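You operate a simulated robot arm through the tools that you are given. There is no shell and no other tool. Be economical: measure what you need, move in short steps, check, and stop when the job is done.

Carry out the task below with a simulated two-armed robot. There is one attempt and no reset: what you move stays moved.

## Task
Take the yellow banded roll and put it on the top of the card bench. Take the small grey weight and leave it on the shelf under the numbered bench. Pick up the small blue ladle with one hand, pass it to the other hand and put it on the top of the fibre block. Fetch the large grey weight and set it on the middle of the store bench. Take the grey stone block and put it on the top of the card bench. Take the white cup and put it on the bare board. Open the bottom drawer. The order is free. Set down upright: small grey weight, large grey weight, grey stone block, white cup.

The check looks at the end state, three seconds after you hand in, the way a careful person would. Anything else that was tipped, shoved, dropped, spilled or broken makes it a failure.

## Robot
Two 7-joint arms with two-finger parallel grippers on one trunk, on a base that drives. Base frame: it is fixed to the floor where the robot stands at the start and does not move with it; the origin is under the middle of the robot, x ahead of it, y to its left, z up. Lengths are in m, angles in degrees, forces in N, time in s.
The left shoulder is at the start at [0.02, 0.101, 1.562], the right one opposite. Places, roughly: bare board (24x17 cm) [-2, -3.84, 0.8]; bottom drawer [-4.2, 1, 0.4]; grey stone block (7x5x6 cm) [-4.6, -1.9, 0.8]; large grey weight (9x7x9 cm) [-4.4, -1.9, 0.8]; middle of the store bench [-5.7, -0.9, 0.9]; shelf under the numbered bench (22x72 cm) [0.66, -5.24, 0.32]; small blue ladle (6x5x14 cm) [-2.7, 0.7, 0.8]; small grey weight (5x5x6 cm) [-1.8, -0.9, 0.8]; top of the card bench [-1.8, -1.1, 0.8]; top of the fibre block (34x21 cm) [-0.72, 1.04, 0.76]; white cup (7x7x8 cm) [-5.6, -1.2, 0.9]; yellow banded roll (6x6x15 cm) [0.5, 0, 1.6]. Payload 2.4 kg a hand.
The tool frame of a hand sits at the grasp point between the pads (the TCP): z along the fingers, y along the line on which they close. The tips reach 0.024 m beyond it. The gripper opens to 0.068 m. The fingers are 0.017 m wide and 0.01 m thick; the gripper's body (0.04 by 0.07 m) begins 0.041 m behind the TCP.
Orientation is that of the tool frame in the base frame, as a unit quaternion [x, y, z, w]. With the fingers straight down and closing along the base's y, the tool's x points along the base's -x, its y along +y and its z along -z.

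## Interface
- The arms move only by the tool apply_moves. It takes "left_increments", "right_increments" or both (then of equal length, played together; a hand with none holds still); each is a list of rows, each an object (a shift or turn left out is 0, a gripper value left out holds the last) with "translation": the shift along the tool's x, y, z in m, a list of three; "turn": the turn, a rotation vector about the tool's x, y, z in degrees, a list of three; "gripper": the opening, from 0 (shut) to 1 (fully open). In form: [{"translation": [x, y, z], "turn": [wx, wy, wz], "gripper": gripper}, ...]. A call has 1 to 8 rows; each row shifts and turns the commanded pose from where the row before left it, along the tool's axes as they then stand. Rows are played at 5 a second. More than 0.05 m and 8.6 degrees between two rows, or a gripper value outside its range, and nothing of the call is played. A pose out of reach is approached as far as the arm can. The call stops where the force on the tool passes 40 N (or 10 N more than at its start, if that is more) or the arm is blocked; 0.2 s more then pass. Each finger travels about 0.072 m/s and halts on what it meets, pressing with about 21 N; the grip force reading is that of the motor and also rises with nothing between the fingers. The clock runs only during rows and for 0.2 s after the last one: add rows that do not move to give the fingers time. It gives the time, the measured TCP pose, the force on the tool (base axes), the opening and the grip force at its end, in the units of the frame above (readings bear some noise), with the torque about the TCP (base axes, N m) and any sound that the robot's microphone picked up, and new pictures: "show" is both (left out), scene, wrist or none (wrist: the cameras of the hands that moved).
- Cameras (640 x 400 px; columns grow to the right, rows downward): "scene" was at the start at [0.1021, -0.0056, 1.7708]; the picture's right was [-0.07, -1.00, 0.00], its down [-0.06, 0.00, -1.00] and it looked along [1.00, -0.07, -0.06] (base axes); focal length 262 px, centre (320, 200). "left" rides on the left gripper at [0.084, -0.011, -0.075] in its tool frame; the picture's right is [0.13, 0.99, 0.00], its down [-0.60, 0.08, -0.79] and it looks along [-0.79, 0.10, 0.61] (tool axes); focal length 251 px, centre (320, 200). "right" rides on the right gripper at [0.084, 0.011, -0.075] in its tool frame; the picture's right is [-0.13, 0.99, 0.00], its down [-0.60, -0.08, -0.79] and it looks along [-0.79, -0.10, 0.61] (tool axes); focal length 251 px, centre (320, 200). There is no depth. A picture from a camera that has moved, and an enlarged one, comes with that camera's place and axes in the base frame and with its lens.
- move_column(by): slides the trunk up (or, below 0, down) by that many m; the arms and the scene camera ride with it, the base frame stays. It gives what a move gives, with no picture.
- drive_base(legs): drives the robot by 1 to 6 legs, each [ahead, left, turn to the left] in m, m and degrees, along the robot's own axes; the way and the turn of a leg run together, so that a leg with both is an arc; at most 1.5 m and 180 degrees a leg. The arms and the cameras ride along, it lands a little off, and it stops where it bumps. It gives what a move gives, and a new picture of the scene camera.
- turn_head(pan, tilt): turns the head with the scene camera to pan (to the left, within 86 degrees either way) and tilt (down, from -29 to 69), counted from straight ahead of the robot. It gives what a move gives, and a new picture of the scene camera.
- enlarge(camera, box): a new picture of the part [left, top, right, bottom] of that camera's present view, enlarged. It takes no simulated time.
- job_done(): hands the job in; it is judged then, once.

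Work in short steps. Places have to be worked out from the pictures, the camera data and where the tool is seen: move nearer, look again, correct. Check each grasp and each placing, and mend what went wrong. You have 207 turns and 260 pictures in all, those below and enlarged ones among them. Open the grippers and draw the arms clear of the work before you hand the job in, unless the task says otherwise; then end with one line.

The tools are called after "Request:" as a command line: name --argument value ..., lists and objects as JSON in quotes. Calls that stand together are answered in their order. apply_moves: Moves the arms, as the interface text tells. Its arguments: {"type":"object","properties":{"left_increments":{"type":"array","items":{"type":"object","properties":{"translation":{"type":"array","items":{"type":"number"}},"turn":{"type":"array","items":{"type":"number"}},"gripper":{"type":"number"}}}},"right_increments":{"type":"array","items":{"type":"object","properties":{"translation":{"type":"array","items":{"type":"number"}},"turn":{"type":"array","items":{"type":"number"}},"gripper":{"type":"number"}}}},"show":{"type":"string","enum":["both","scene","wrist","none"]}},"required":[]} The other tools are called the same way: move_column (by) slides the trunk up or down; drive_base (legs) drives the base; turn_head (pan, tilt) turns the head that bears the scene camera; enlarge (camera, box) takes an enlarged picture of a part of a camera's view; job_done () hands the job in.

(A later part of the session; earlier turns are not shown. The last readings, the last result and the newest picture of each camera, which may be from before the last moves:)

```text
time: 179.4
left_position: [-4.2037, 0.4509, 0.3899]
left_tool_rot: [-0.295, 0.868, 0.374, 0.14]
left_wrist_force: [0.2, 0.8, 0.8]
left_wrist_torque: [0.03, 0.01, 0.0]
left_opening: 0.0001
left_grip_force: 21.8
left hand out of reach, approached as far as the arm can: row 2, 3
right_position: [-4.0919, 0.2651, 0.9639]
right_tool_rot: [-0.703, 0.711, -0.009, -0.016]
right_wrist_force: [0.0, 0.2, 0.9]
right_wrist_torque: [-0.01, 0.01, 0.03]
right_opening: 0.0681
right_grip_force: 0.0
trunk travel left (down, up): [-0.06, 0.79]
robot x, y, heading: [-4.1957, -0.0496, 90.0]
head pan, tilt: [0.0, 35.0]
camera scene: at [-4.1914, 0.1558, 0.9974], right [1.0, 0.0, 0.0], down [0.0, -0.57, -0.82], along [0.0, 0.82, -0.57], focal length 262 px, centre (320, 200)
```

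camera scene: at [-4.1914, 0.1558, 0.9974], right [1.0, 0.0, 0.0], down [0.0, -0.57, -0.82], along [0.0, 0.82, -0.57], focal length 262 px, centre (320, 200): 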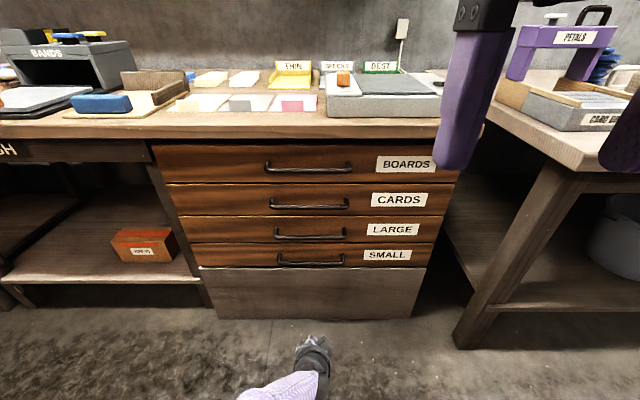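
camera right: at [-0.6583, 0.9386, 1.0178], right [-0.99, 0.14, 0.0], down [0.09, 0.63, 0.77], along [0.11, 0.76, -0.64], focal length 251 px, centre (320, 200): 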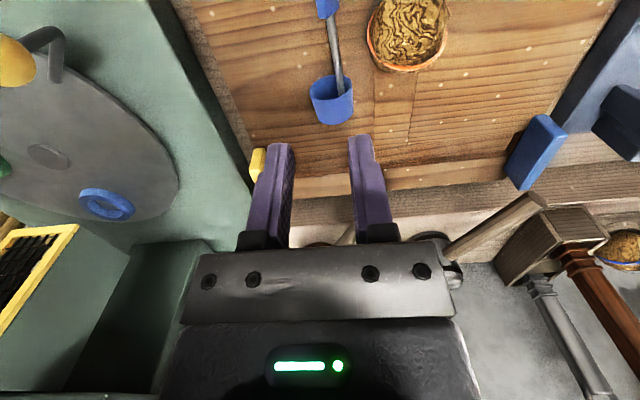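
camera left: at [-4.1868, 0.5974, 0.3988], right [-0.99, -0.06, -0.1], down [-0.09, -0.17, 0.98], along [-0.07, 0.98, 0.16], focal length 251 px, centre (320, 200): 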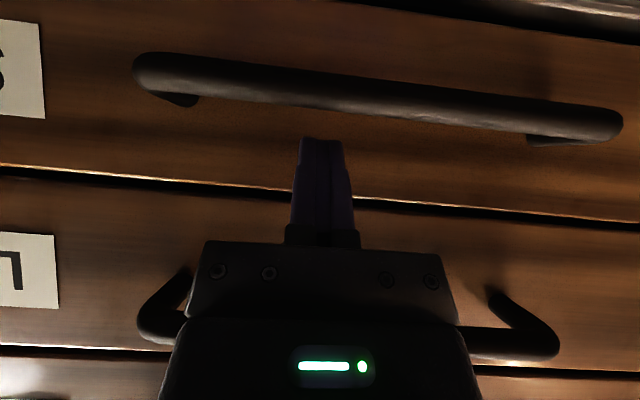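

The roll works. I finish it to 90°, then flatten the pitch.

Request:
apply_moves --left_increments '[{"turn": [0, 0, 8.5]}, {"turn": [0, 0, 8.5]}, {"turn": [0, 0, 8.5]}, {"turn": [0, 0, 8.5]}, {"turn": [0, 0, 5]}, {}]' --show "wrist"

```text
time: 180.8
left_position: [-4.2033, 0.4518, 0.3902]
left_tool_rot: [0.012, 0.917, 0.398, 0.006]
left_wrist_force: [0.1, 0.6, -0.5]
left_wrist_torque: [0.02, 0.02, 0.03]
left_opening: 0.0
left_grip_force: 20.7
right_position: [-4.0924, 0.2655, 0.9626]
right_tool_rot: [-0.702, 0.712, -0.009, -0.016]
right_wrist_force: [0.6, 0.2, 0.9]
right_wrist_torque: [0.0, -0.02, 0.01]
right_opening: 0.068
right_grip_force: 0.0
trunk travel left (down, up): [-0.06, 0.79]
robot x, y, heading: [-4.192, -0.0505, 89.9]
head pan, tilt: [0.0, 35.0]
camera left: at [-4.2902, 0.3901, 0.4328], right [-0.11, 0.68, 0.72], down [0.59, -0.54, 0.6], along [0.8, 0.5, -0.34], focal length 251 px, centre (320, 200)
```

left: 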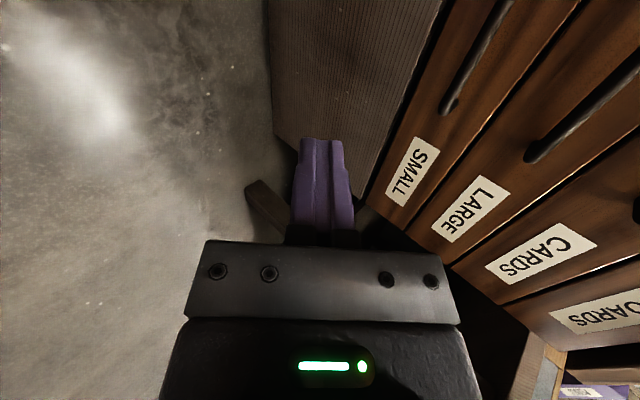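

Roll complete: the closing line is now in the vertical plane. I pitch the hand up toward horizontal and open the fingers.

Request:
apply_moves --left_increments '[{"turn": [-8.5, 0, 0], "gripper": 1}, {"turn": [-8.5, 0, 0]}, {"turn": [-8.5, 0, 0]}, {"turn": [-8.5, 0, 0]}, {"turn": [-5, 0, 0]}, {}]' --show "both"

```text
time: 182.2
left_position: [-4.2041, 0.449, 0.3951]
left_tool_rot: [0.009, 0.898, 0.44, 0.008]
left_wrist_force: [0.2, -0.6, 0.2]
left_wrist_torque: [-0.04, 0.01, 0.0]
left_opening: 0.0679
left_grip_force: 0.1
left hand out of reach, approached as far as the arm can: row 1, 2, 3, 4, 5
right_position: [-4.0923, 0.2638, 0.9639]
right_tool_rot: [-0.702, 0.712, -0.009, -0.016]
right_wrist_force: [-0.1, -0.4, -0.3]
right_wrist_torque: [0.03, 0.01, -0.01]
right_opening: 0.068
right_grip_force: 0.0
trunk travel left (down, up): [-0.06, 0.79]
robot x, y, heading: [-4.1907, -0.05, 90.1]
head pan, tilt: [0.0, 35.0]
camera scene: at [-4.1914, 0.1558, 0.9974], right [1.0, 0.0, 0.0], down [0.0, -0.57, -0.82], along [0.0, 0.82, -0.57], focal length 262 px, centre (320, 200)
camera left: at [-4.29, 0.3846, 0.4313], right [-0.12, 0.61, 0.78], down [0.59, -0.59, 0.55], along [0.8, 0.53, -0.29], focal length 251 px, centre (320, 200)
```

scene: 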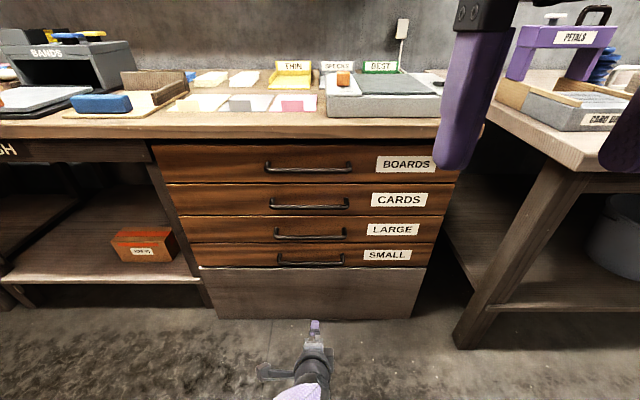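
left: 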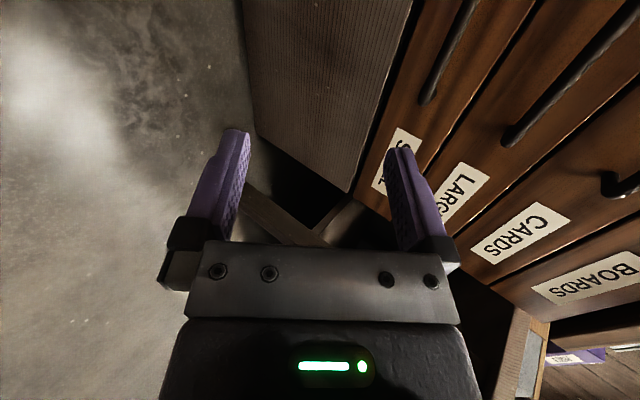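

Pitch stops at about 52° forward; that still works if I approach along the finger line with a narrow opening. I set the opening to 24 mm, raise 1.6 cm and drive ahead 21 cm.

Request:
apply_moves --left_increments '[{"gripper": 0.36}, {}]' --show "none"

Request:
move_column --by 0.017

Request:
drive_base --legs '[[0.205, 0, 0]]'

Request:
apply_moves --left_increments '[{}]' --show "wrist"

```text
time: 182.8
left_position: [-4.2031, 0.4499, 0.3957]
left_tool_rot: [0.01, 0.898, 0.44, 0.006]
left_wrist_force: [-0.6, -0.4, 0.8]
left_wrist_torque: [0.02, 0.0, 0.03]
left_opening: 0.0247
left_grip_force: 0.0
right_position: [-4.0924, 0.2641, 0.9638]
right_tool_rot: [-0.703, 0.711, -0.009, -0.015]
right_wrist_force: [-0.9, 0.6, 0.5]
right_wrist_torque: [0.01, -0.02, 0.01]
right_opening: 0.0679
right_grip_force: 0.1
trunk travel left (down, up): [-0.06, 0.79]
robot x, y, heading: [-4.1907, -0.0492, 90.2]
head pan, tilt: [0.0, 35.0]
```

```text
time: 183.4
left_position: [-4.2037, 0.4542, 0.4209]
left_tool_rot: [0.009, 0.894, 0.449, 0.008]
left_wrist_force: [-0.6, 0.1, -0.3]
left_wrist_torque: [0.0, 0.0, 0.03]
left_opening: 0.0244
left_grip_force: 0.1
right_position: [-4.0922, 0.264, 0.9807]
right_tool_rot: [-0.703, 0.711, -0.009, -0.015]
right_wrist_force: [0.1, 0.0, -0.7]
right_wrist_torque: [0.04, 0.0, -0.01]
right_opening: 0.0677
right_grip_force: 0.1
trunk travel left (down, up): [-0.077, 0.773]
robot x, y, heading: [-4.1879, -0.0496, 90.3]
head pan, tilt: [0.0, 35.0]
```

```text
time: 185.1
left_position: [-4.2055, 0.6621, 0.4212]
left_tool_rot: [0.008, 0.893, 0.449, 0.007]
left_wrist_force: [0.7, 0.5, -0.1]
left_wrist_torque: [-0.03, 0.03, -0.01]
left_opening: 0.0246
left_grip_force: 0.1
right_position: [-4.0934, 0.473, 0.981]
right_tool_rot: [-0.703, 0.711, -0.009, -0.015]
right_wrist_force: [0.0, -0.5, 0.2]
right_wrist_torque: [-0.02, -0.01, 0.01]
right_opening: 0.068
right_grip_force: 0.1
trunk travel left (down, up): [-0.077, 0.773]
robot x, y, heading: [-4.19, 0.1568, 90.1]
head pan, tilt: [0.0, 35.0]
camera scene: at [-4.192, 0.3582, 1.0151], right [1.0, 0.0, 0.0], down [0.0, -0.57, -0.82], along [0.0, 0.82, -0.57], focal length 262 px, centre (320, 200)
```

scene: 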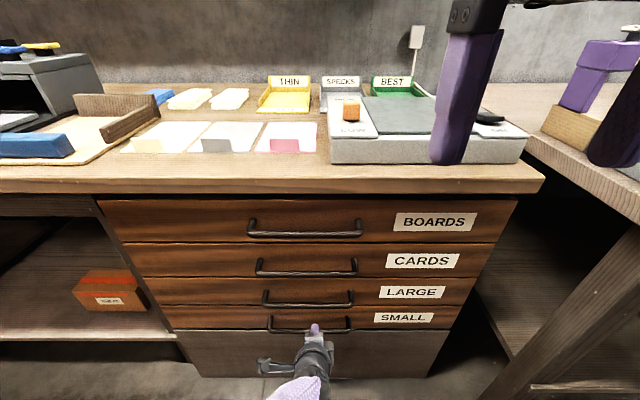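

```text
time: 185.5
left_position: [-4.2051, 0.6624, 0.4202]
left_tool_rot: [0.008, 0.894, 0.448, 0.007]
left_wrist_force: [-0.1, 0.2, 0.3]
left_wrist_torque: [0.01, -0.02, -0.01]
left_opening: 0.0243
left_grip_force: 0.0
right_position: [-4.0941, 0.4737, 0.9807]
right_tool_rot: [-0.704, 0.71, -0.009, -0.015]
right_wrist_force: [0.6, 1.0, 0.0]
right_wrist_torque: [0.03, -0.04, 0.02]
right_opening: 0.068
right_grip_force: 0.1
trunk travel left (down, up): [-0.077, 0.773]
robot x, y, heading: [-4.1953, 0.1568, 90.3]
head pan, tilt: [0.0, 35.0]
camera left: at [-4.2912, 0.5963, 0.4552], right [-0.12, 0.6, 0.79], down [0.59, -0.6, 0.54], along [0.8, 0.53, -0.28], focal length 251 px, centre (320, 200)
```

left: 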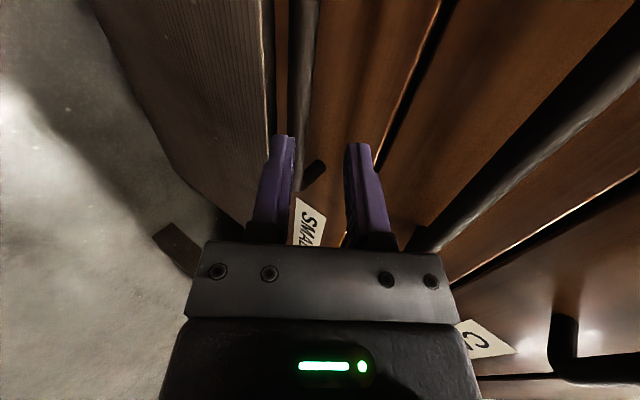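

The bar lies about 1 cm below the finger axis and 7 cm ahead. I correct and advance half-way.

Request:
apply_moves --left_increments '[{"translation": [0, -0.01, 0]}, {"translation": [0, 0, 0.02]}, {"translation": [0, 0, 0.015]}, {}]' --show "wrist"

```text
time: 186.5
left_position: [-4.2169, 0.6659, 0.4194]
left_tool_rot: [0.008, 0.896, 0.445, 0.004]
left_wrist_force: [0.9, -0.2, 0.9]
left_wrist_torque: [-0.01, -0.03, 0.0]
left_opening: 0.0243
left_grip_force: 0.1
left hand out of reach, approached as far as the arm can: row 1, 2, 3
right_position: [-4.0937, 0.4737, 0.9795]
right_tool_rot: [-0.703, 0.711, -0.01, -0.015]
right_wrist_force: [0.1, -1.1, 0.2]
right_wrist_torque: [0.01, 0.03, 0.0]
right_opening: 0.0679
right_grip_force: 0.1
trunk travel left (down, up): [-0.077, 0.773]
robot x, y, heading: [-4.1944, 0.1583, 90.0]
head pan, tilt: [0.0, 35.0]
camera left: at [-4.3023, 0.6, 0.4547], right [-0.12, 0.6, 0.79], down [0.59, -0.6, 0.54], along [0.8, 0.53, -0.28], focal length 251 px, centre (320, 200)
```

left: 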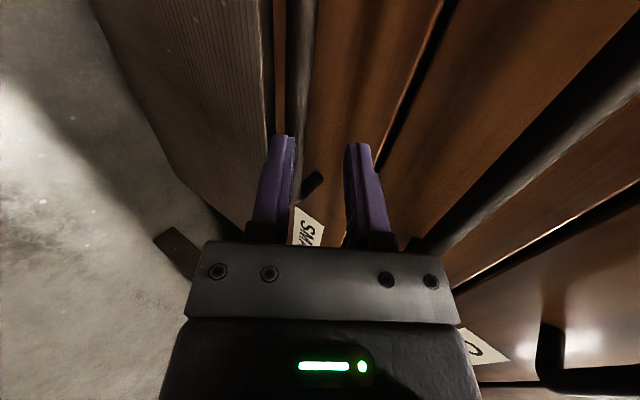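

The arm is at its limit, so I pull it back a little to a comfortable pose and use trunk and base for the approach.

Request:
apply_moves --left_increments '[{"translation": [0, 0, -0.02]}, {"translation": [0, 0, -0.015]}, {}]' --show "none"

Request:
move_column --by -0.03

Request:
drive_base --legs '[[0.03, 0, 0]]'

Request:
apply_moves --left_increments '[{}]' --show "wrist"

```text
time: 187.3
left_position: [-4.2062, 0.6585, 0.4169]
left_tool_rot: [0.007, 0.895, 0.446, 0.005]
left_wrist_force: [-0.6, -0.2, -0.7]
left_wrist_torque: [-0.02, 0.0, -0.02]
left_opening: 0.0243
left_grip_force: 0.1
left hand out of reach, approached as far as the arm can: row 1, 2
right_position: [-4.094, 0.4726, 0.981]
right_tool_rot: [-0.703, 0.711, -0.01, -0.016]
right_wrist_force: [0.1, 0.3, 0.2]
right_wrist_torque: [0.02, 0.01, 0.0]
right_opening: 0.068
right_grip_force: 0.1
trunk travel left (down, up): [-0.077, 0.773]
robot x, y, heading: [-4.1889, 0.1594, 89.9]
head pan, tilt: [0.0, 35.0]
```

```text
time: 188.0
left_position: [-4.2042, 0.6545, 0.3767]
left_tool_rot: [0.007, 0.901, 0.435, 0.005]
left_wrist_force: [0.2, -0.6, 0.2]
left_wrist_torque: [0.0, 0.02, 0.01]
left_opening: 0.0244
left_grip_force: 0.0
right_position: [-4.0937, 0.4737, 0.9511]
right_tool_rot: [-0.703, 0.711, -0.009, -0.016]
right_wrist_force: [-0.5, 1.3, 0.2]
right_wrist_torque: [-0.01, 0.01, 0.02]
right_opening: 0.068
right_grip_force: 0.1
trunk travel left (down, up): [-0.047, 0.803]
robot x, y, heading: [-4.1908, 0.1593, 90.0]
head pan, tilt: [0.0, 35.0]
```

```text
time: 188.9
left_position: [-4.2054, 0.6682, 0.3771]
left_tool_rot: [0.005, 0.901, 0.435, 0.004]
left_wrist_force: [-3.6, -25.1, 22.4]
left_wrist_torque: [0.74, 0.02, 0.13]
left_opening: 0.0265
left_grip_force: 1.2
right_position: [-4.0941, 0.4914, 0.9518]
right_tool_rot: [-0.703, 0.711, -0.009, -0.015]
right_wrist_force: [-0.3, -0.4, 0.4]
right_wrist_torque: [0.0, 0.0, -0.02]
right_opening: 0.068
right_grip_force: 0.1
trunk travel left (down, up): [-0.047, 0.803]
robot x, y, heading: [-4.1925, 0.1744, 90.2]
head pan, tilt: [0.0, 35.0]
stopped in leg 1: the force on the tool passed its limit at 142 N (the readings are from after the stop); the commanded pose is now the measured one
camera scene: at [-4.1928, 0.3855, 0.9844], right [1.0, 0.0, 0.0], down [0.0, -0.57, -0.82], along [0.0, 0.82, -0.57], focal length 262 px, centre (320, 200)
```

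scene: 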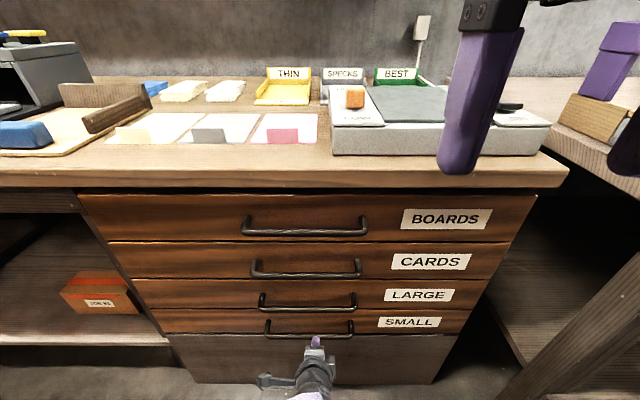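

```text
time: 189.3
left_position: [-4.2043, 0.6689, 0.3763]
left_tool_rot: [0.005, 0.9, 0.435, 0.005]
left_wrist_force: [-3.7, -30.3, 24.1]
left_wrist_torque: [0.82, 0.05, 0.17]
left_opening: 0.0257
left_grip_force: 0.3
right_position: [-4.0937, 0.4901, 0.9518]
right_tool_rot: [-0.703, 0.71, -0.009, -0.015]
right_wrist_force: [-0.9, 0.4, 0.2]
right_wrist_torque: [0.04, 0.0, 0.0]
right_opening: 0.068
right_grip_force: 0.1
trunk travel left (down, up): [-0.047, 0.803]
robot x, y, heading: [-4.1908, 0.1783, 90.2]
head pan, tilt: [0.0, 35.0]
camera left: at [-4.2899, 0.6033, 0.4129], right [-0.12, 0.62, 0.78], down [0.59, -0.58, 0.56], along [0.8, 0.53, -0.3], focal length 251 px, centre (320, 200)
```

left: 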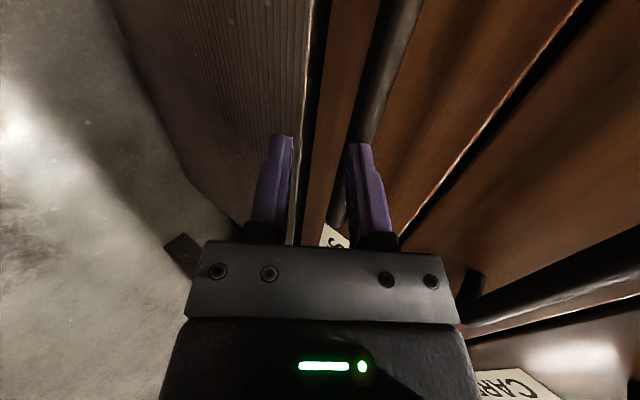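

The upper fingertip met the bar: I was too low. I back off 3 cm, rise 5 cm and open a little wider for tolerance.

Request:
drive_base --legs '[[-0.035, 0, 0]]'

Request:
move_column --by 0.045

Request:
apply_moves --left_increments '[{"gripper": 0.6}, {}]' --show "wrist"

```text
time: 190.1
left_position: [-4.2046, 0.6364, 0.375]
left_tool_rot: [0.006, 0.901, 0.433, 0.005]
left_wrist_force: [0.0, -0.1, 0.1]
left_wrist_torque: [0.0, -0.02, 0.0]
left_opening: 0.0245
left_grip_force: 0.0
right_position: [-4.094, 0.4589, 0.9499]
right_tool_rot: [-0.703, 0.711, -0.01, -0.016]
right_wrist_force: [0.6, -0.3, -0.9]
right_wrist_torque: [-0.05, 0.01, 0.01]
right_opening: 0.0682
right_grip_force: 0.0
trunk travel left (down, up): [-0.047, 0.803]
robot x, y, heading: [-4.1886, 0.1428, 90.1]
head pan, tilt: [0.0, 35.0]
camera scene: at [-4.1924, 0.3538, 0.9837], right [1.0, 0.0, 0.0], down [0.0, -0.57, -0.82], along [0.0, 0.82, -0.57], focal length 262 px, centre (320, 200)
```

scene: 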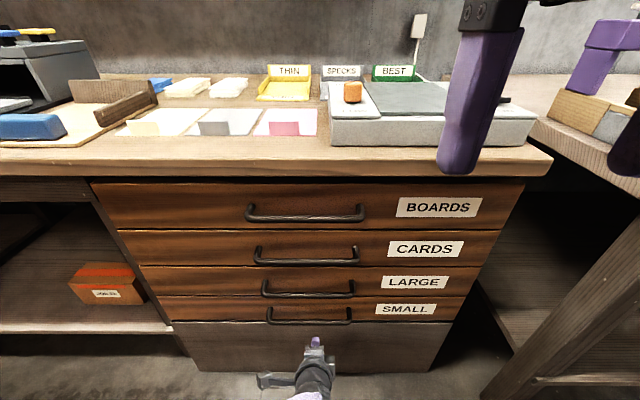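

```text
time: 191.0
left_position: [-4.2046, 0.6414, 0.4332]
left_tool_rot: [0.006, 0.896, 0.445, 0.005]
left_wrist_force: [0.0, -0.1, -0.3]
left_wrist_torque: [0.0, 0.02, 0.0]
left_opening: 0.0245
left_grip_force: 0.1
right_position: [-4.0932, 0.4585, 0.9949]
right_tool_rot: [-0.703, 0.711, -0.01, -0.016]
right_wrist_force: [0.1, 0.5, 1.0]
right_wrist_torque: [0.0, 0.0, -0.01]
right_opening: 0.0682
right_grip_force: 0.1
trunk travel left (down, up): [-0.092, 0.758]
robot x, y, heading: [-4.196, 0.1414, 90.2]
head pan, tilt: [0.0, 35.0]
```

```text
time: 191.6
left_position: [-4.2048, 0.6413, 0.432]
left_tool_rot: [0.007, 0.896, 0.445, 0.004]
left_wrist_force: [0.8, -0.9, -0.6]
left_wrist_torque: [-0.03, -0.03, 0.01]
left_opening: 0.0407
left_grip_force: 0.0
right_position: [-4.095, 0.4592, 0.9944]
right_tool_rot: [-0.704, 0.71, -0.01, -0.016]
right_wrist_force: [0.2, -1.0, -0.1]
right_wrist_torque: [-0.01, 0.0, -0.02]
right_opening: 0.0681
right_grip_force: 0.0
trunk travel left (down, up): [-0.092, 0.758]
robot x, y, heading: [-4.1911, 0.1444, 90.2]
head pan, tilt: [0.0, 35.0]
camera left: at [-4.2899, 0.5747, 0.4681], right [-0.12, 0.6, 0.79], down [0.59, -0.59, 0.54], along [0.79, 0.54, -0.28], focal length 251 px, centre (320, 200)
```

left: 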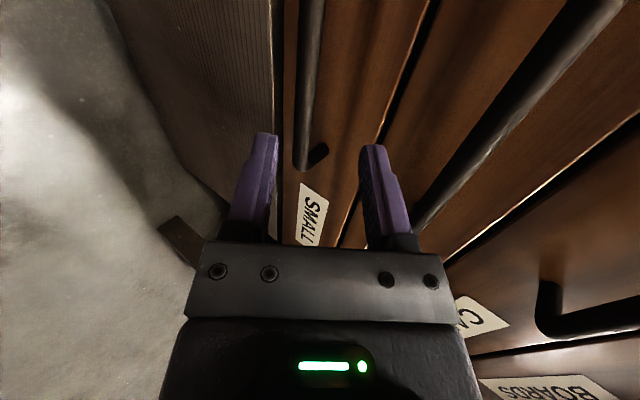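

Position (0.641, 0.432). I step in alternately: forward 3 cm, down, forward 1.8 cm, down, then view.

Request:
drive_base --legs '[[0.03, 0, 0]]'

Request:
move_column --by -0.019

Request:
apply_moves --left_increments '[{}]' --show "wrist"

```text
time: 192.5
left_position: [-4.2046, 0.6722, 0.4331]
left_tool_rot: [0.006, 0.896, 0.445, 0.003]
left_wrist_force: [0.6, 0.3, 0.4]
left_wrist_torque: [0.0, -0.01, -0.01]
left_opening: 0.0409
left_grip_force: 0.1
right_position: [-4.0943, 0.4878, 0.9963]
right_tool_rot: [-0.704, 0.71, -0.01, -0.016]
right_wrist_force: [-0.4, -0.6, -0.6]
right_wrist_torque: [0.02, -0.01, 0.03]
right_opening: 0.0679
right_grip_force: 0.1
trunk travel left (down, up): [-0.092, 0.758]
robot x, y, heading: [-4.1933, 0.1732, 90.0]
head pan, tilt: [0.0, 35.0]
camera scene: at [-4.1924, 0.368, 1.0307], right [1.0, 0.0, 0.0], down [0.0, -0.57, -0.82], along [0.0, 0.82, -0.57], focal length 262 px, centre (320, 200)
```

scene: 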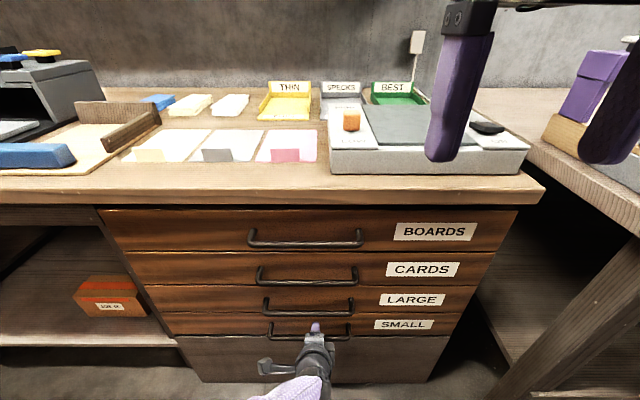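

```text
time: 193.1
left_position: [-4.2043, 0.6728, 0.413]
left_tool_rot: [0.006, 0.895, 0.445, 0.004]
left_wrist_force: [0.5, -0.2, 0.8]
left_wrist_torque: [0.0, -0.01, 0.02]
left_opening: 0.0407
left_grip_force: 0.1
right_position: [-4.0939, 0.4885, 0.9772]
right_tool_rot: [-0.703, 0.711, -0.009, -0.016]
right_wrist_force: [0.5, -0.9, 0.3]
right_wrist_torque: [0.01, 0.02, 0.02]
right_opening: 0.0681
right_grip_force: 0.1
trunk travel left (down, up): [-0.073, 0.777]
robot x, y, heading: [-4.1931, 0.1737, 90.2]
head pan, tilt: [0.0, 35.0]
```

```text
time: 193.5
left_position: [-4.2049, 0.6726, 0.4133]
left_tool_rot: [0.005, 0.895, 0.445, 0.004]
left_wrist_force: [-0.4, 0.2, -0.8]
left_wrist_torque: [-0.02, 0.01, -0.03]
left_opening: 0.0409
left_grip_force: 0.1
right_position: [-4.0942, 0.4887, 0.9757]
right_tool_rot: [-0.703, 0.711, -0.01, -0.016]
right_wrist_force: [-0.1, -0.8, -0.3]
right_wrist_torque: [-0.02, -0.02, 0.03]
right_opening: 0.0677
right_grip_force: 0.0
trunk travel left (down, up): [-0.073, 0.777]
robot x, y, heading: [-4.1897, 0.1713, 90.0]
head pan, tilt: [0.0, 35.0]
camera left: at [-4.2894, 0.6057, 0.4482], right [-0.12, 0.6, 0.79], down [0.59, -0.59, 0.54], along [0.79, 0.54, -0.28], focal length 251 px, centre (320, 200)
```

left: 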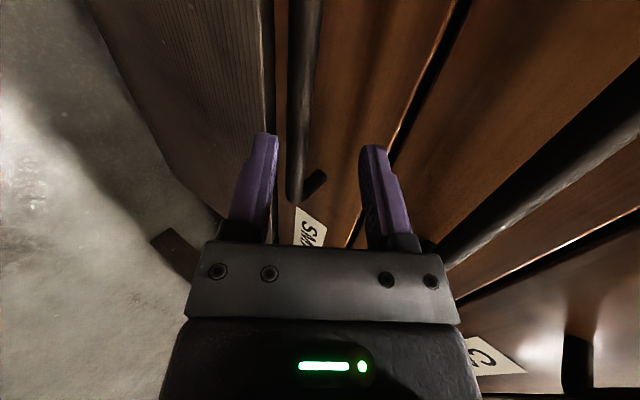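

Bar is correctly between the fingers' lines. Continue: down 1.7 cm, forward 1.4, down 1.2, forward 1.3.

Request:
move_column --by -0.017

Request:
drive_base --legs '[[0.014, 0, 0]]'

Request:
move_column --by -0.012

Request:
apply_moves --left_increments '[{}]' --show "wrist"

```text
time: 194.2
left_position: [-4.2034, 0.6709, 0.3905]
left_tool_rot: [0.006, 0.897, 0.442, 0.004]
left_wrist_force: [-0.1, -0.4, 0.4]
left_wrist_torque: [-0.02, 0.02, -0.06]
left_opening: 0.0409
left_grip_force: 0.0
right_position: [-4.0946, 0.4899, 0.959]
right_tool_rot: [-0.703, 0.711, -0.01, -0.016]
right_wrist_force: [-0.5, -0.9, -0.2]
right_wrist_torque: [0.01, 0.0, 0.02]
right_opening: 0.0683
right_grip_force: 0.1
trunk travel left (down, up): [-0.056, 0.794]
robot x, y, heading: [-4.1878, 0.1725, 90.3]
head pan, tilt: [0.0, 35.0]
```

```text
time: 194.9
left_position: [-4.2043, 0.685, 0.3906]
left_tool_rot: [0.005, 0.898, 0.441, 0.003]
left_wrist_force: [0.9, -0.2, 1.0]
left_wrist_torque: [0.0, -0.02, -0.02]
left_opening: 0.0408
left_grip_force: 0.2
right_position: [-4.0934, 0.504, 0.9586]
right_tool_rot: [-0.704, 0.71, -0.01, -0.016]
right_wrist_force: [0.5, -0.7, -0.2]
right_wrist_torque: [-0.03, 0.02, 0.0]
right_opening: 0.0682
right_grip_force: 0.0
trunk travel left (down, up): [-0.056, 0.794]
robot x, y, heading: [-4.1927, 0.1857, 90.3]
head pan, tilt: [0.0, 35.0]
camera scene: at [-4.1925, 0.3948, 0.9932], right [1.0, 0.0, 0.0], down [0.0, -0.57, -0.82], along [0.0, 0.82, -0.57], focal length 262 px, centre (320, 200)
```

scene: 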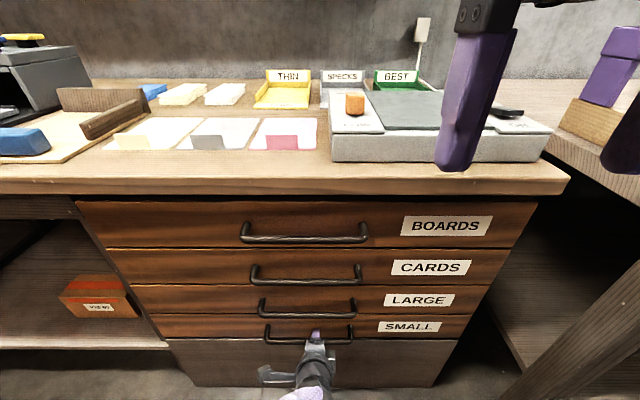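

```text
time: 195.5
left_position: [-4.2035, 0.6856, 0.3762]
left_tool_rot: [0.005, 0.898, 0.439, 0.003]
left_wrist_force: [-0.9, 0.2, 0.1]
left_wrist_torque: [0.0, 0.0, -0.01]
left_opening: 0.0411
left_grip_force: 0.0
right_position: [-4.0937, 0.5032, 0.9467]
right_tool_rot: [-0.704, 0.71, -0.01, -0.016]
right_wrist_force: [0.1, 0.6, 0.3]
right_wrist_torque: [0.0, 0.0, -0.02]
right_opening: 0.0681
right_grip_force: 0.0
trunk travel left (down, up): [-0.044, 0.806]
robot x, y, heading: [-4.1906, 0.1866, 90.0]
head pan, tilt: [0.0, 35.0]
```

```text
time: 195.9
left_position: [-4.2041, 0.6847, 0.3768]
left_tool_rot: [0.005, 0.898, 0.44, 0.004]
left_wrist_force: [0.3, 0.3, 0.5]
left_wrist_torque: [0.02, 0.01, -0.03]
left_opening: 0.0408
left_grip_force: 0.1
right_position: [-4.094, 0.5042, 0.9467]
right_tool_rot: [-0.703, 0.711, -0.009, -0.016]
right_wrist_force: [0.6, -0.2, -0.1]
right_wrist_torque: [0.03, 0.01, 0.02]
right_opening: 0.0681
right_grip_force: 0.1
trunk travel left (down, up): [-0.044, 0.806]
robot x, y, heading: [-4.1879, 0.1858, 90.1]
head pan, tilt: [0.0, 35.0]
camera left: at [-4.2885, 0.6188, 0.4124], right [-0.12, 0.61, 0.78], down [0.6, -0.59, 0.55], along [0.79, 0.53, -0.29], focal length 251 px, centre (320, 200)
```

left: 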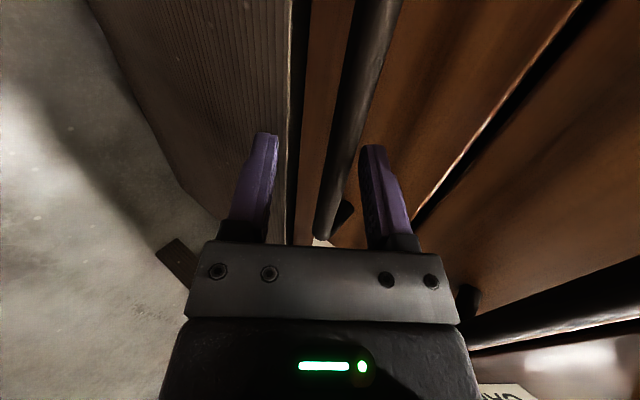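

The bar is entering between the tips, near the upper finger. Forward 1.4 cm centres it; then I close.

Request:
drive_base --legs '[[0.014, 0, 0]]'

Request:
apply_moves --left_increments '[{"gripper": 0}, {}, {}, {}]' --show "wrist"

```text
time: 196.7
left_position: [-4.2035, 0.6996, 0.3765]
left_tool_rot: [0.005, 0.898, 0.44, 0.003]
left_wrist_force: [0.5, -0.4, -0.3]
left_wrist_torque: [0.01, 0.01, 0.03]
left_opening: 0.0408
left_grip_force: 0.1
right_position: [-4.0932, 0.5169, 0.9471]
right_tool_rot: [-0.703, 0.711, -0.009, -0.017]
right_wrist_force: [0.6, 0.7, -0.1]
right_wrist_torque: [0.01, 0.02, -0.02]
right_opening: 0.0678
right_grip_force: 0.0
trunk travel left (down, up): [-0.044, 0.806]
robot x, y, heading: [-4.1916, 0.2018, 90.2]
head pan, tilt: [0.0, 35.0]
camera scene: at [-4.1926, 0.4132, 0.9807], right [1.0, 0.0, 0.0], down [0.0, -0.57, -0.82], along [0.0, 0.82, -0.57], focal length 262 px, centre (320, 200)
```

scene: 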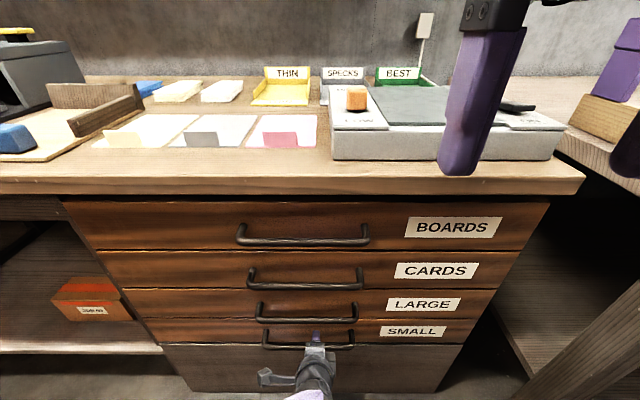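

```text
time: 197.7
left_position: [-4.2035, 0.6999, 0.3774]
left_tool_rot: [0.005, 0.898, 0.44, 0.004]
left_wrist_force: [1.0, 3.4, 15.1]
left_wrist_torque: [0.1, -0.09, 0.18]
left_opening: 0.0137
left_grip_force: 33.6
right_position: [-4.0939, 0.5147, 0.9474]
right_tool_rot: [-0.703, 0.711, -0.01, -0.015]
right_wrist_force: [0.1, -0.2, -0.9]
right_wrist_torque: [0.02, -0.03, -0.01]
right_opening: 0.068
right_grip_force: 0.0
trunk travel left (down, up): [-0.044, 0.806]
robot x, y, heading: [-4.1927, 0.2009, 90.0]
head pan, tilt: [0.0, 35.0]
camera left: at [-4.2886, 0.6331, 0.4135], right [-0.12, 0.61, 0.78], down [0.6, -0.59, 0.55], along [0.79, 0.54, -0.29], focal length 251 px, centre (320, 200)
```

left: 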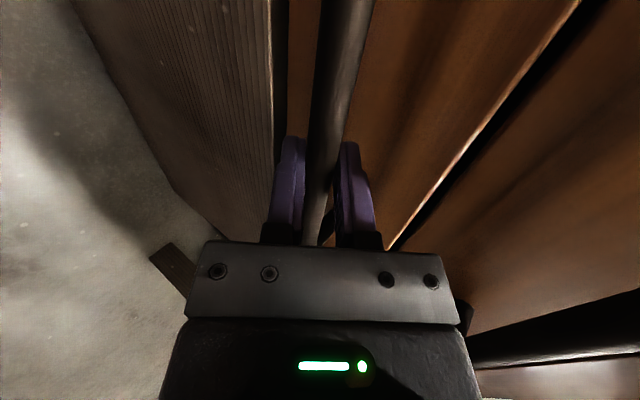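

The bar is gripped (13.7 mm). I drive back to pull the drawer open, first 8 cm then more.

Request:
drive_base --legs '[[-0.08, 0, 0], [-0.14, 0, 0]]'

```text
time: 199.7
left_position: [-4.2032, 0.4761, 0.3779]
left_tool_rot: [0.004, 0.898, 0.441, 0.003]
left_wrist_force: [7.1, -0.6, 25.3]
left_wrist_torque: [0.17, -0.29, -0.3]
left_opening: 0.0138
left_grip_force: 33.0
right_position: [-4.0946, 0.2933, 0.9475]
right_tool_rot: [-0.705, 0.709, -0.009, -0.015]
right_wrist_force: [0.3, -0.4, -0.1]
right_wrist_torque: [0.03, -0.01, -0.01]
right_opening: 0.068
right_grip_force: 0.1
trunk travel left (down, up): [-0.044, 0.806]
robot x, y, heading: [-4.1914, -0.0191, 90.3]
head pan, tilt: [0.0, 35.0]
camera scene: at [-4.1918, 0.1894, 0.9812], right [1.0, 0.01, 0.0], down [0.0, -0.57, -0.82], along [-0.01, 0.82, -0.57], focal length 262 px, centre (320, 200)
```

scene: 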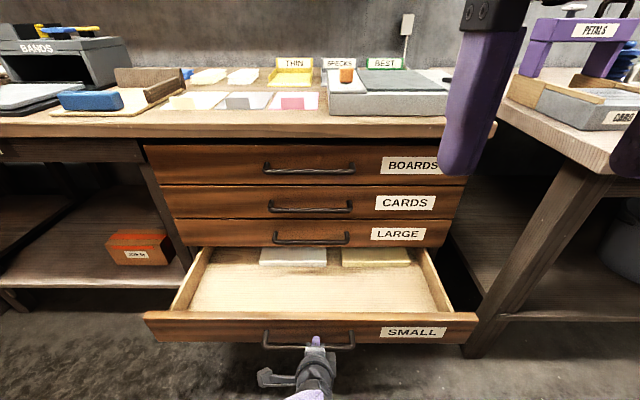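

The drawer is open about 22 cm. I pull a further 5 cm for good measure, then release.

Request:
drive_base --legs '[[-0.05, 0, 0]]'

Request:
apply_moves --left_increments '[{"gripper": 0.75}, {}, {}]' --show "none"

Request:
drive_base --legs '[[-0.25, 0, 0]]'

```text
time: 200.6
left_position: [-4.2039, 0.4277, 0.377]
left_tool_rot: [0.003, 0.898, 0.44, 0.003]
left_wrist_force: [2.7, -2.0, 15.5]
left_wrist_torque: [0.15, 0.0, 0.15]
left_opening: 0.0136
left_grip_force: 33.6
right_position: [-4.094, 0.2471, 0.9467]
right_tool_rot: [-0.705, 0.709, -0.01, -0.015]
right_wrist_force: [-0.1, 0.6, 0.2]
right_wrist_torque: [0.02, 0.01, -0.03]
right_opening: 0.0678
right_grip_force: 0.1
trunk travel left (down, up): [-0.044, 0.806]
robot x, y, heading: [-4.1904, -0.0676, 90.5]
head pan, tilt: [0.0, 35.0]
camera scene: at [-4.1917, 0.1408, 0.981], right [1.0, 0.01, 0.0], down [0.0, -0.57, -0.82], along [-0.01, 0.82, -0.57], focal length 262 px, centre (320, 200)
```

scene: 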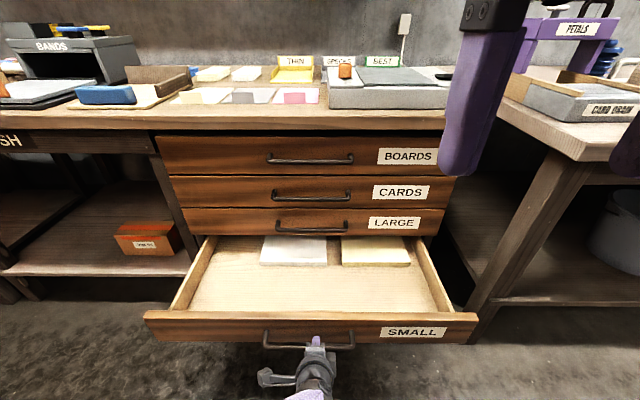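

```text
time: 201.4
left_position: [-4.2031, 0.4281, 0.3758]
left_tool_rot: [0.003, 0.898, 0.44, 0.002]
left_wrist_force: [0.0, 0.2, 0.0]
left_wrist_torque: [0.0, -0.01, -0.01]
left_opening: 0.0508
left_grip_force: 0.0
right_position: [-4.0939, 0.2462, 0.946]
right_tool_rot: [-0.704, 0.71, -0.01, -0.017]
right_wrist_force: [0.5, -0.1, 0.1]
right_wrist_torque: [0.02, 0.0, 0.0]
right_opening: 0.0681
right_grip_force: 0.1
trunk travel left (down, up): [-0.044, 0.806]
robot x, y, heading: [-4.1874, -0.0711, 90.5]
head pan, tilt: [0.0, 35.0]
```

```text
time: 203.2
left_position: [-4.2027, 0.1799, 0.3754]
left_tool_rot: [0.003, 0.898, 0.439, 0.002]
left_wrist_force: [0.4, 0.8, -0.5]
left_wrist_torque: [0.02, -0.01, 0.0]
left_opening: 0.0512
left_grip_force: 0.0
right_position: [-4.0931, -0.0011, 0.9464]
right_tool_rot: [-0.706, 0.708, -0.01, -0.016]
right_wrist_force: [0.2, 0.0, -0.1]
right_wrist_torque: [-0.03, -0.02, 0.0]
right_opening: 0.0682
right_grip_force: 0.1
trunk travel left (down, up): [-0.044, 0.806]
robot x, y, heading: [-4.1858, -0.3162, 90.4]
head pan, tilt: [0.0, 35.0]
camera scene: at [-4.1903, -0.1056, 0.9806], right [1.0, 0.01, 0.0], down [0.01, -0.57, -0.82], along [-0.01, 0.82, -0.57], focal length 262 px, centre (320, 200)
```

scene: 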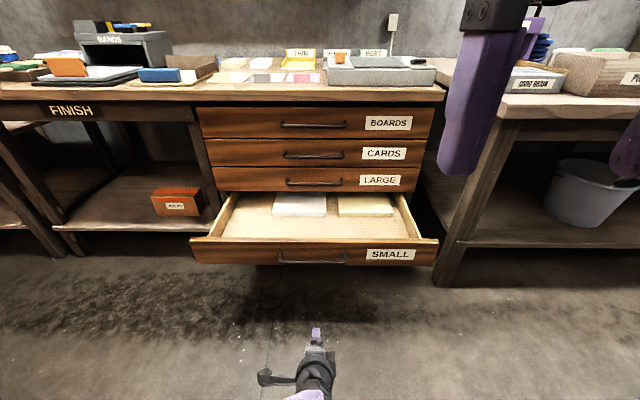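

The drawer is open. I raise the trunk and bring the left hand back to the straight-down pose.

Request:
move_column --by 0.35

Request:
apply_moves --left_increments '[{"turn": [0, 0, -8.5], "gripper": 1}, {"turn": [0, 0, -8.5]}, {"turn": [0, 0, -8.5]}, {"turn": [0, 0, -8.5]}, {"turn": [0, 0, -8.5]}, {"turn": [0, 0, -8.5]}, {"turn": [0, 0, -8.5]}, {"turn": [0, 0, -8.5]}]' --show "none"

Request:
apply_moves --left_increments '[{"turn": [0, 0, -8.5]}, {"turn": [0, 0, -8.5]}, {"turn": [0, 0, -5]}, {"turn": [0, 8.5, 0]}, {"turn": [0, 8.5, 0]}, {"turn": [0, 8.5, 0]}, {"turn": [0, 8.5, 0]}, {"turn": [0, 8.5, 0]}]' --show "none"

```text
time: 206.6
left_position: [-4.2035, 0.2187, 0.8479]
left_tool_rot: [0.002, 0.836, 0.549, -0.001]
left_wrist_force: [0.3, -0.2, 0.3]
left_wrist_torque: [-0.03, 0.0, 0.03]
left_opening: 0.0512
left_grip_force: 0.1
right_position: [-4.0925, -0.001, 1.2964]
right_tool_rot: [-0.706, 0.708, -0.011, -0.016]
right_wrist_force: [0.4, 0.0, 0.3]
right_wrist_torque: [-0.04, 0.04, 0.0]
right_opening: 0.0678
right_grip_force: 0.0
trunk travel left (down, up): [-0.394, 0.456]
robot x, y, heading: [-4.1868, -0.3202, 90.6]
head pan, tilt: [0.0, 35.0]
```

```text
time: 208.4
left_position: [-4.2024, 0.2184, 0.8476]
left_tool_rot: [-0.467, 0.693, 0.455, 0.307]
left_wrist_force: [0.1, -0.5, -0.4]
left_wrist_torque: [-0.01, 0.0, 0.01]
left_opening: 0.0681
left_grip_force: 0.1
right_position: [-4.092, -0.0029, 1.2969]
right_tool_rot: [-0.706, 0.708, -0.01, -0.016]
right_wrist_force: [1.0, -0.4, 0.5]
right_wrist_torque: [-0.02, 0.0, -0.02]
right_opening: 0.0682
right_grip_force: 0.0
trunk travel left (down, up): [-0.394, 0.456]
robot x, y, heading: [-4.1894, -0.3193, 90.5]
head pan, tilt: [0.0, 35.0]
```

```text
time: 210.2
left_position: [-4.2289, 0.1914, 0.8352]
left_tool_rot: [-0.686, 0.69, 0.164, 0.164]
left_wrist_force: [-0.2, -0.9, -0.2]
left_wrist_torque: [0.02, 0.02, -0.01]
left_opening: 0.0681
left_grip_force: 0.0
left hand out of reach, approached as far as the arm can: row 6, 7, 8
right_position: [-4.0923, -0.0013, 1.2974]
right_tool_rot: [-0.706, 0.708, -0.01, -0.016]
right_wrist_force: [-0.6, 0.5, 0.1]
right_wrist_torque: [0.04, 0.02, -0.03]
right_opening: 0.0683
right_grip_force: 0.1
trunk travel left (down, up): [-0.394, 0.456]
robot x, y, heading: [-4.1882, -0.3183, 90.6]
head pan, tilt: [0.0, 35.0]
```

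Request:
apply_moves --left_increments '[{"translation": [0, 0.02, -0.045], "turn": [0, 8.5, 0]}, {"translation": [0, 0.02, -0.045], "turn": [0, 8.5, 0]}, {"translation": [0.03, 0.02, -0.03], "turn": [0, 8.5, 0]}, {"translation": [0.03, 0, -0.03], "turn": [0, 1.5, 0]}, {"translation": [0.03, 0, -0.03]}, {}]' --show "none"

Request:
drive_base --legs '[[-0.2, 0, 0], [0, 0, 180]]'

```text
time: 211.6
left_position: [-4.259, 0.1567, 0.9603]
left_tool_rot: [-0.705, 0.709, -0.017, -0.02]
left_wrist_force: [0.8, -0.5, 0.3]
left_wrist_torque: [-0.02, 0.0, -0.02]
left_opening: 0.0679
left_grip_force: 0.0
left hand out of reach, approached as far as the arm can: row 1, 2, 3, 4, 5
right_position: [-4.0932, -0.001, 1.2966]
right_tool_rot: [-0.705, 0.709, -0.01, -0.015]
right_wrist_force: [-0.7, 0.4, -0.2]
right_wrist_torque: [0.01, 0.0, 0.0]
right_opening: 0.0682
right_grip_force: 0.1
trunk travel left (down, up): [-0.394, 0.456]
robot x, y, heading: [-4.1892, -0.3189, 90.5]
head pan, tilt: [0.0, 35.0]
```

```text
time: 212.7
left_position: [-4.255, 0.0967, 0.9602]
left_tool_rot: [-0.704, 0.709, -0.017, -0.019]
left_wrist_force: [-0.5, 0.9, -1.0]
left_wrist_torque: [0.02, -0.02, 0.0]
left_opening: 0.0679
left_grip_force: 0.0
right_position: [-4.092, -0.0615, 1.2966]
right_tool_rot: [-0.706, 0.708, -0.009, -0.016]
right_wrist_force: [-0.4, -0.8, 0.2]
right_wrist_torque: [0.01, -0.01, 0.02]
right_opening: 0.0679
right_grip_force: 0.1
trunk travel left (down, up): [-0.394, 0.456]
robot x, y, heading: [-4.189, -0.3761, 90.5]
head pan, tilt: [0.0, 35.0]
stopped in leg 1: the robot was blocked; the commanded pose is now the measured one
camera scene: at [-4.1881, -0.2556, 1.3382], right [1.0, 0.01, 0.0], down [0.01, -0.57, -0.82], along [-0.01, 0.82, -0.57], focal length 262 px, centre (320, 200)
```

scene: 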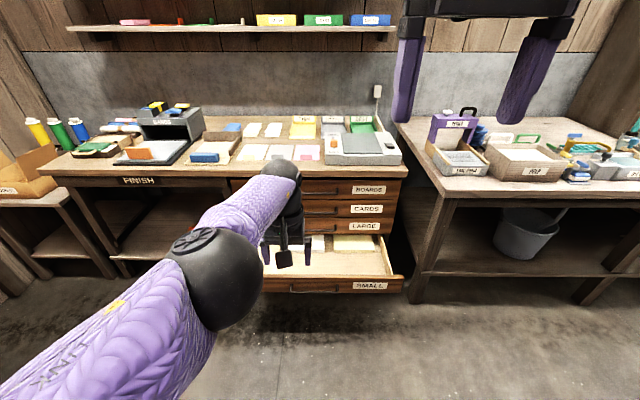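

I bumped something behind: the small trolley that I saw earlier near (-4.1, -0.8). I move ahead a bit, fold the left hand in and look back over the right shoulder side.

Request:
drive_base --legs '[[0.1, 0, 0]]'

Request:
apply_moves --left_increments '[{"translation": [0, 0, -0.05]}, {"translation": [0, 0, -0.05]}, {"translation": [0.04, 0, 0]}, {"translation": [0.04, 0, 0]}, {"translation": [0.04, 0, 0]}, {"translation": [0.04, 0, 0]}, {}]' --show "none"

Request:
turn_head --pan -86 --tilt 40

```text
time: 213.9
left_position: [-4.2572, 0.1968, 0.9599]
left_tool_rot: [-0.705, 0.709, -0.016, -0.019]
left_wrist_force: [-0.3, 0.2, -0.5]
left_wrist_torque: [-0.02, -0.02, 0.0]
left_opening: 0.0681
left_grip_force: 0.1
right_position: [-4.0917, 0.0375, 1.298]
right_tool_rot: [-0.706, 0.708, -0.009, -0.015]
right_wrist_force: [0.0, -0.2, 0.5]
right_wrist_torque: [-0.04, -0.01, 0.0]
right_opening: 0.0681
right_grip_force: 0.1
trunk travel left (down, up): [-0.394, 0.456]
robot x, y, heading: [-4.1897, -0.2821, 90.7]
head pan, tilt: [0.0, 35.0]
camera scene: at [-4.1893, -0.1564, 1.3382], right [1.0, 0.01, 0.0], down [0.01, -0.57, -0.82], along [-0.01, 0.82, -0.57], focal length 262 px, centre (320, 200)
```

scene: 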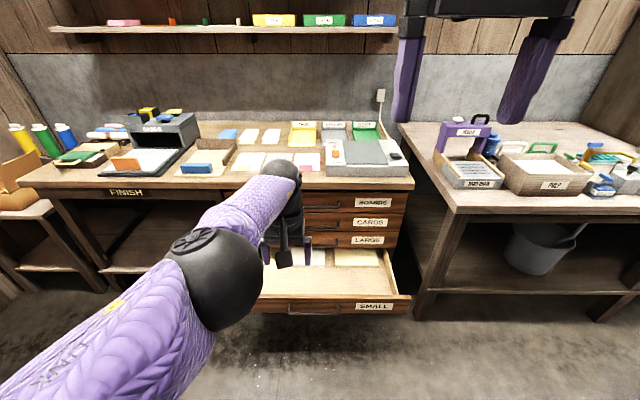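

```text
time: 215.5
left_position: [-4.2591, 0.0357, 1.0691]
left_tool_rot: [-0.706, 0.708, -0.018, -0.02]
left_wrist_force: [-0.8, 0.6, 0.4]
left_wrist_torque: [-0.02, 0.01, 0.02]
left_opening: 0.0678
left_grip_force: 0.1
left hand out of reach, approached as far as the arm can: row 2
right_position: [-4.0929, 0.036, 1.2981]
right_tool_rot: [-0.707, 0.707, -0.01, -0.015]
right_wrist_force: [0.8, -0.3, 0.6]
right_wrist_torque: [-0.01, 0.0, -0.03]
right_opening: 0.068
right_grip_force: 0.1
trunk travel left (down, up): [-0.394, 0.456]
robot x, y, heading: [-4.1887, -0.2761, 90.2]
head pan, tilt: [0.0, 35.0]
```

```text
time: 217.1
left_position: [-4.2599, 0.0355, 1.0699]
left_tool_rot: [-0.705, 0.708, -0.018, -0.02]
left_wrist_force: [0.9, 0.3, -0.7]
left_wrist_torque: [-0.01, 0.02, 0.0]
left_opening: 0.0679
left_grip_force: 0.0
right_position: [-4.0915, 0.0369, 1.2969]
right_tool_rot: [-0.707, 0.707, -0.009, -0.015]
right_wrist_force: [0.0, -0.2, 0.1]
right_wrist_torque: [-0.03, 0.0, 0.0]
right_opening: 0.068
right_grip_force: 0.0
trunk travel left (down, up): [-0.394, 0.456]
robot x, y, heading: [-4.1899, -0.2801, 90.4]
head pan, tilt: [-85.9, 40.0]
camera scene: at [-4.1037, -0.2386, 1.3308], right [0.08, -1.0, 0.0], down [-0.64, -0.05, -0.77], along [0.76, 0.06, -0.64], focal length 262 px, centre (320, 200)
```

scene: 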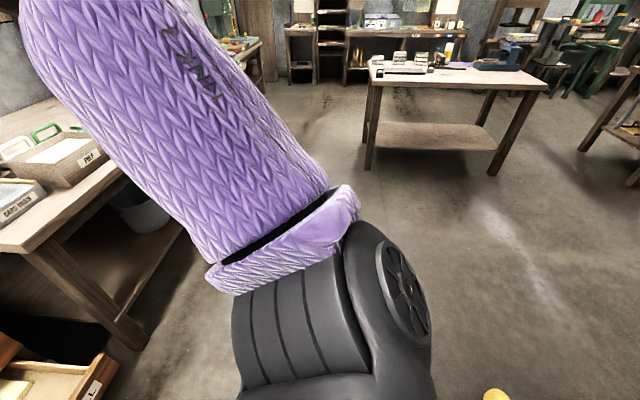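

The yellow bucket of the trolley is just behind to the right. I leave eastward (sideways right), then turn to look at the trolley and the south side.

Request:
drive_base --legs '[[0.05, -0.95, 0], [0, 0, 150]]'

Request:
turn_head --pan 0 --tilt 25

```text
time: 228.2
left_position: [-3.3364, -0.5281, 1.0702]
left_tool_rot: [0.867, 0.498, 0.024, -0.011]
left_wrist_force: [0.1, 0.2, 0.3]
left_wrist_torque: [0.01, 0.01, 0.0]
left_opening: 0.068
left_grip_force: 0.2
right_position: [-3.4819, -0.4442, 1.2984]
right_tool_rot: [0.866, 0.499, 0.018, -0.005]
right_wrist_force: [0.0, -0.4, 0.1]
right_wrist_torque: [0.0, 0.04, 0.0]
right_opening: 0.0682
right_grip_force: 0.1
trunk travel left (down, up): [-0.394, 0.456]
robot x, y, heading: [-3.2439, -0.2174, -119.7]
head pan, tilt: [-85.9, 40.0]
camera scene: at [-3.3329, -0.2112, 1.3308], right [0.43, 0.9, 0.0], down [0.58, -0.27, -0.77], along [-0.69, 0.33, -0.64], focal length 262 px, centre (320, 200)
```

scene: 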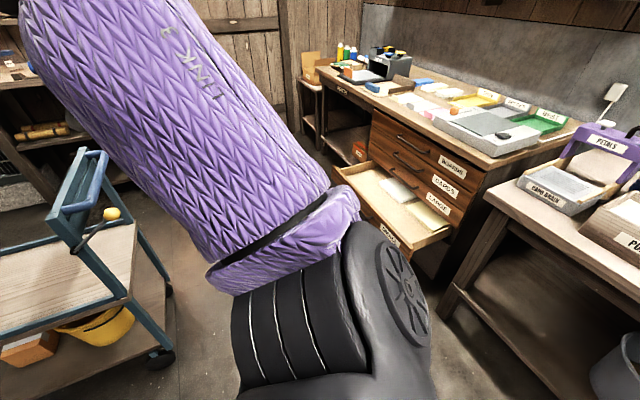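

```text
time: 229.8
left_position: [-3.3358, -0.5282, 1.0698]
left_tool_rot: [0.867, 0.497, 0.024, -0.012]
left_wrist_force: [-0.2, 0.2, -0.2]
left_wrist_torque: [0.02, 0.02, 0.02]
left_opening: 0.0683
left_grip_force: 0.1
right_position: [-3.4819, -0.4442, 1.2973]
right_tool_rot: [0.866, 0.499, 0.016, -0.005]
right_wrist_force: [0.9, 0.2, -0.6]
right_wrist_torque: [0.05, 0.02, -0.02]
right_opening: 0.068
right_grip_force: 0.0
trunk travel left (down, up): [-0.394, 0.456]
robot x, y, heading: [-3.2404, -0.2227, -119.1]
head pan, tilt: [0.0, 25.0]
camera scene: at [-3.3014, -0.3278, 1.3541], right [-0.87, 0.49, 0.0], down [0.21, 0.37, -0.91], along [-0.45, -0.79, -0.42], focal length 262 px, centre (320, 200)
```

scene: 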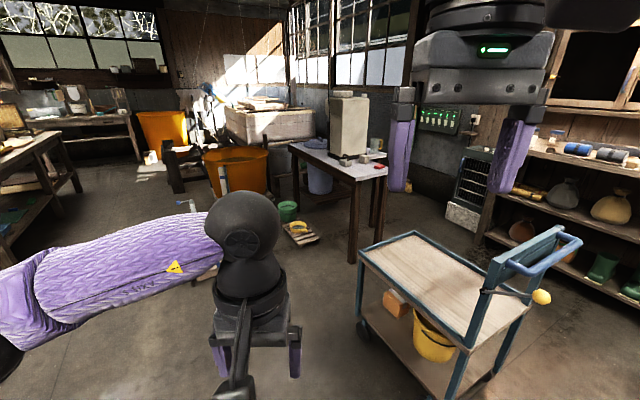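

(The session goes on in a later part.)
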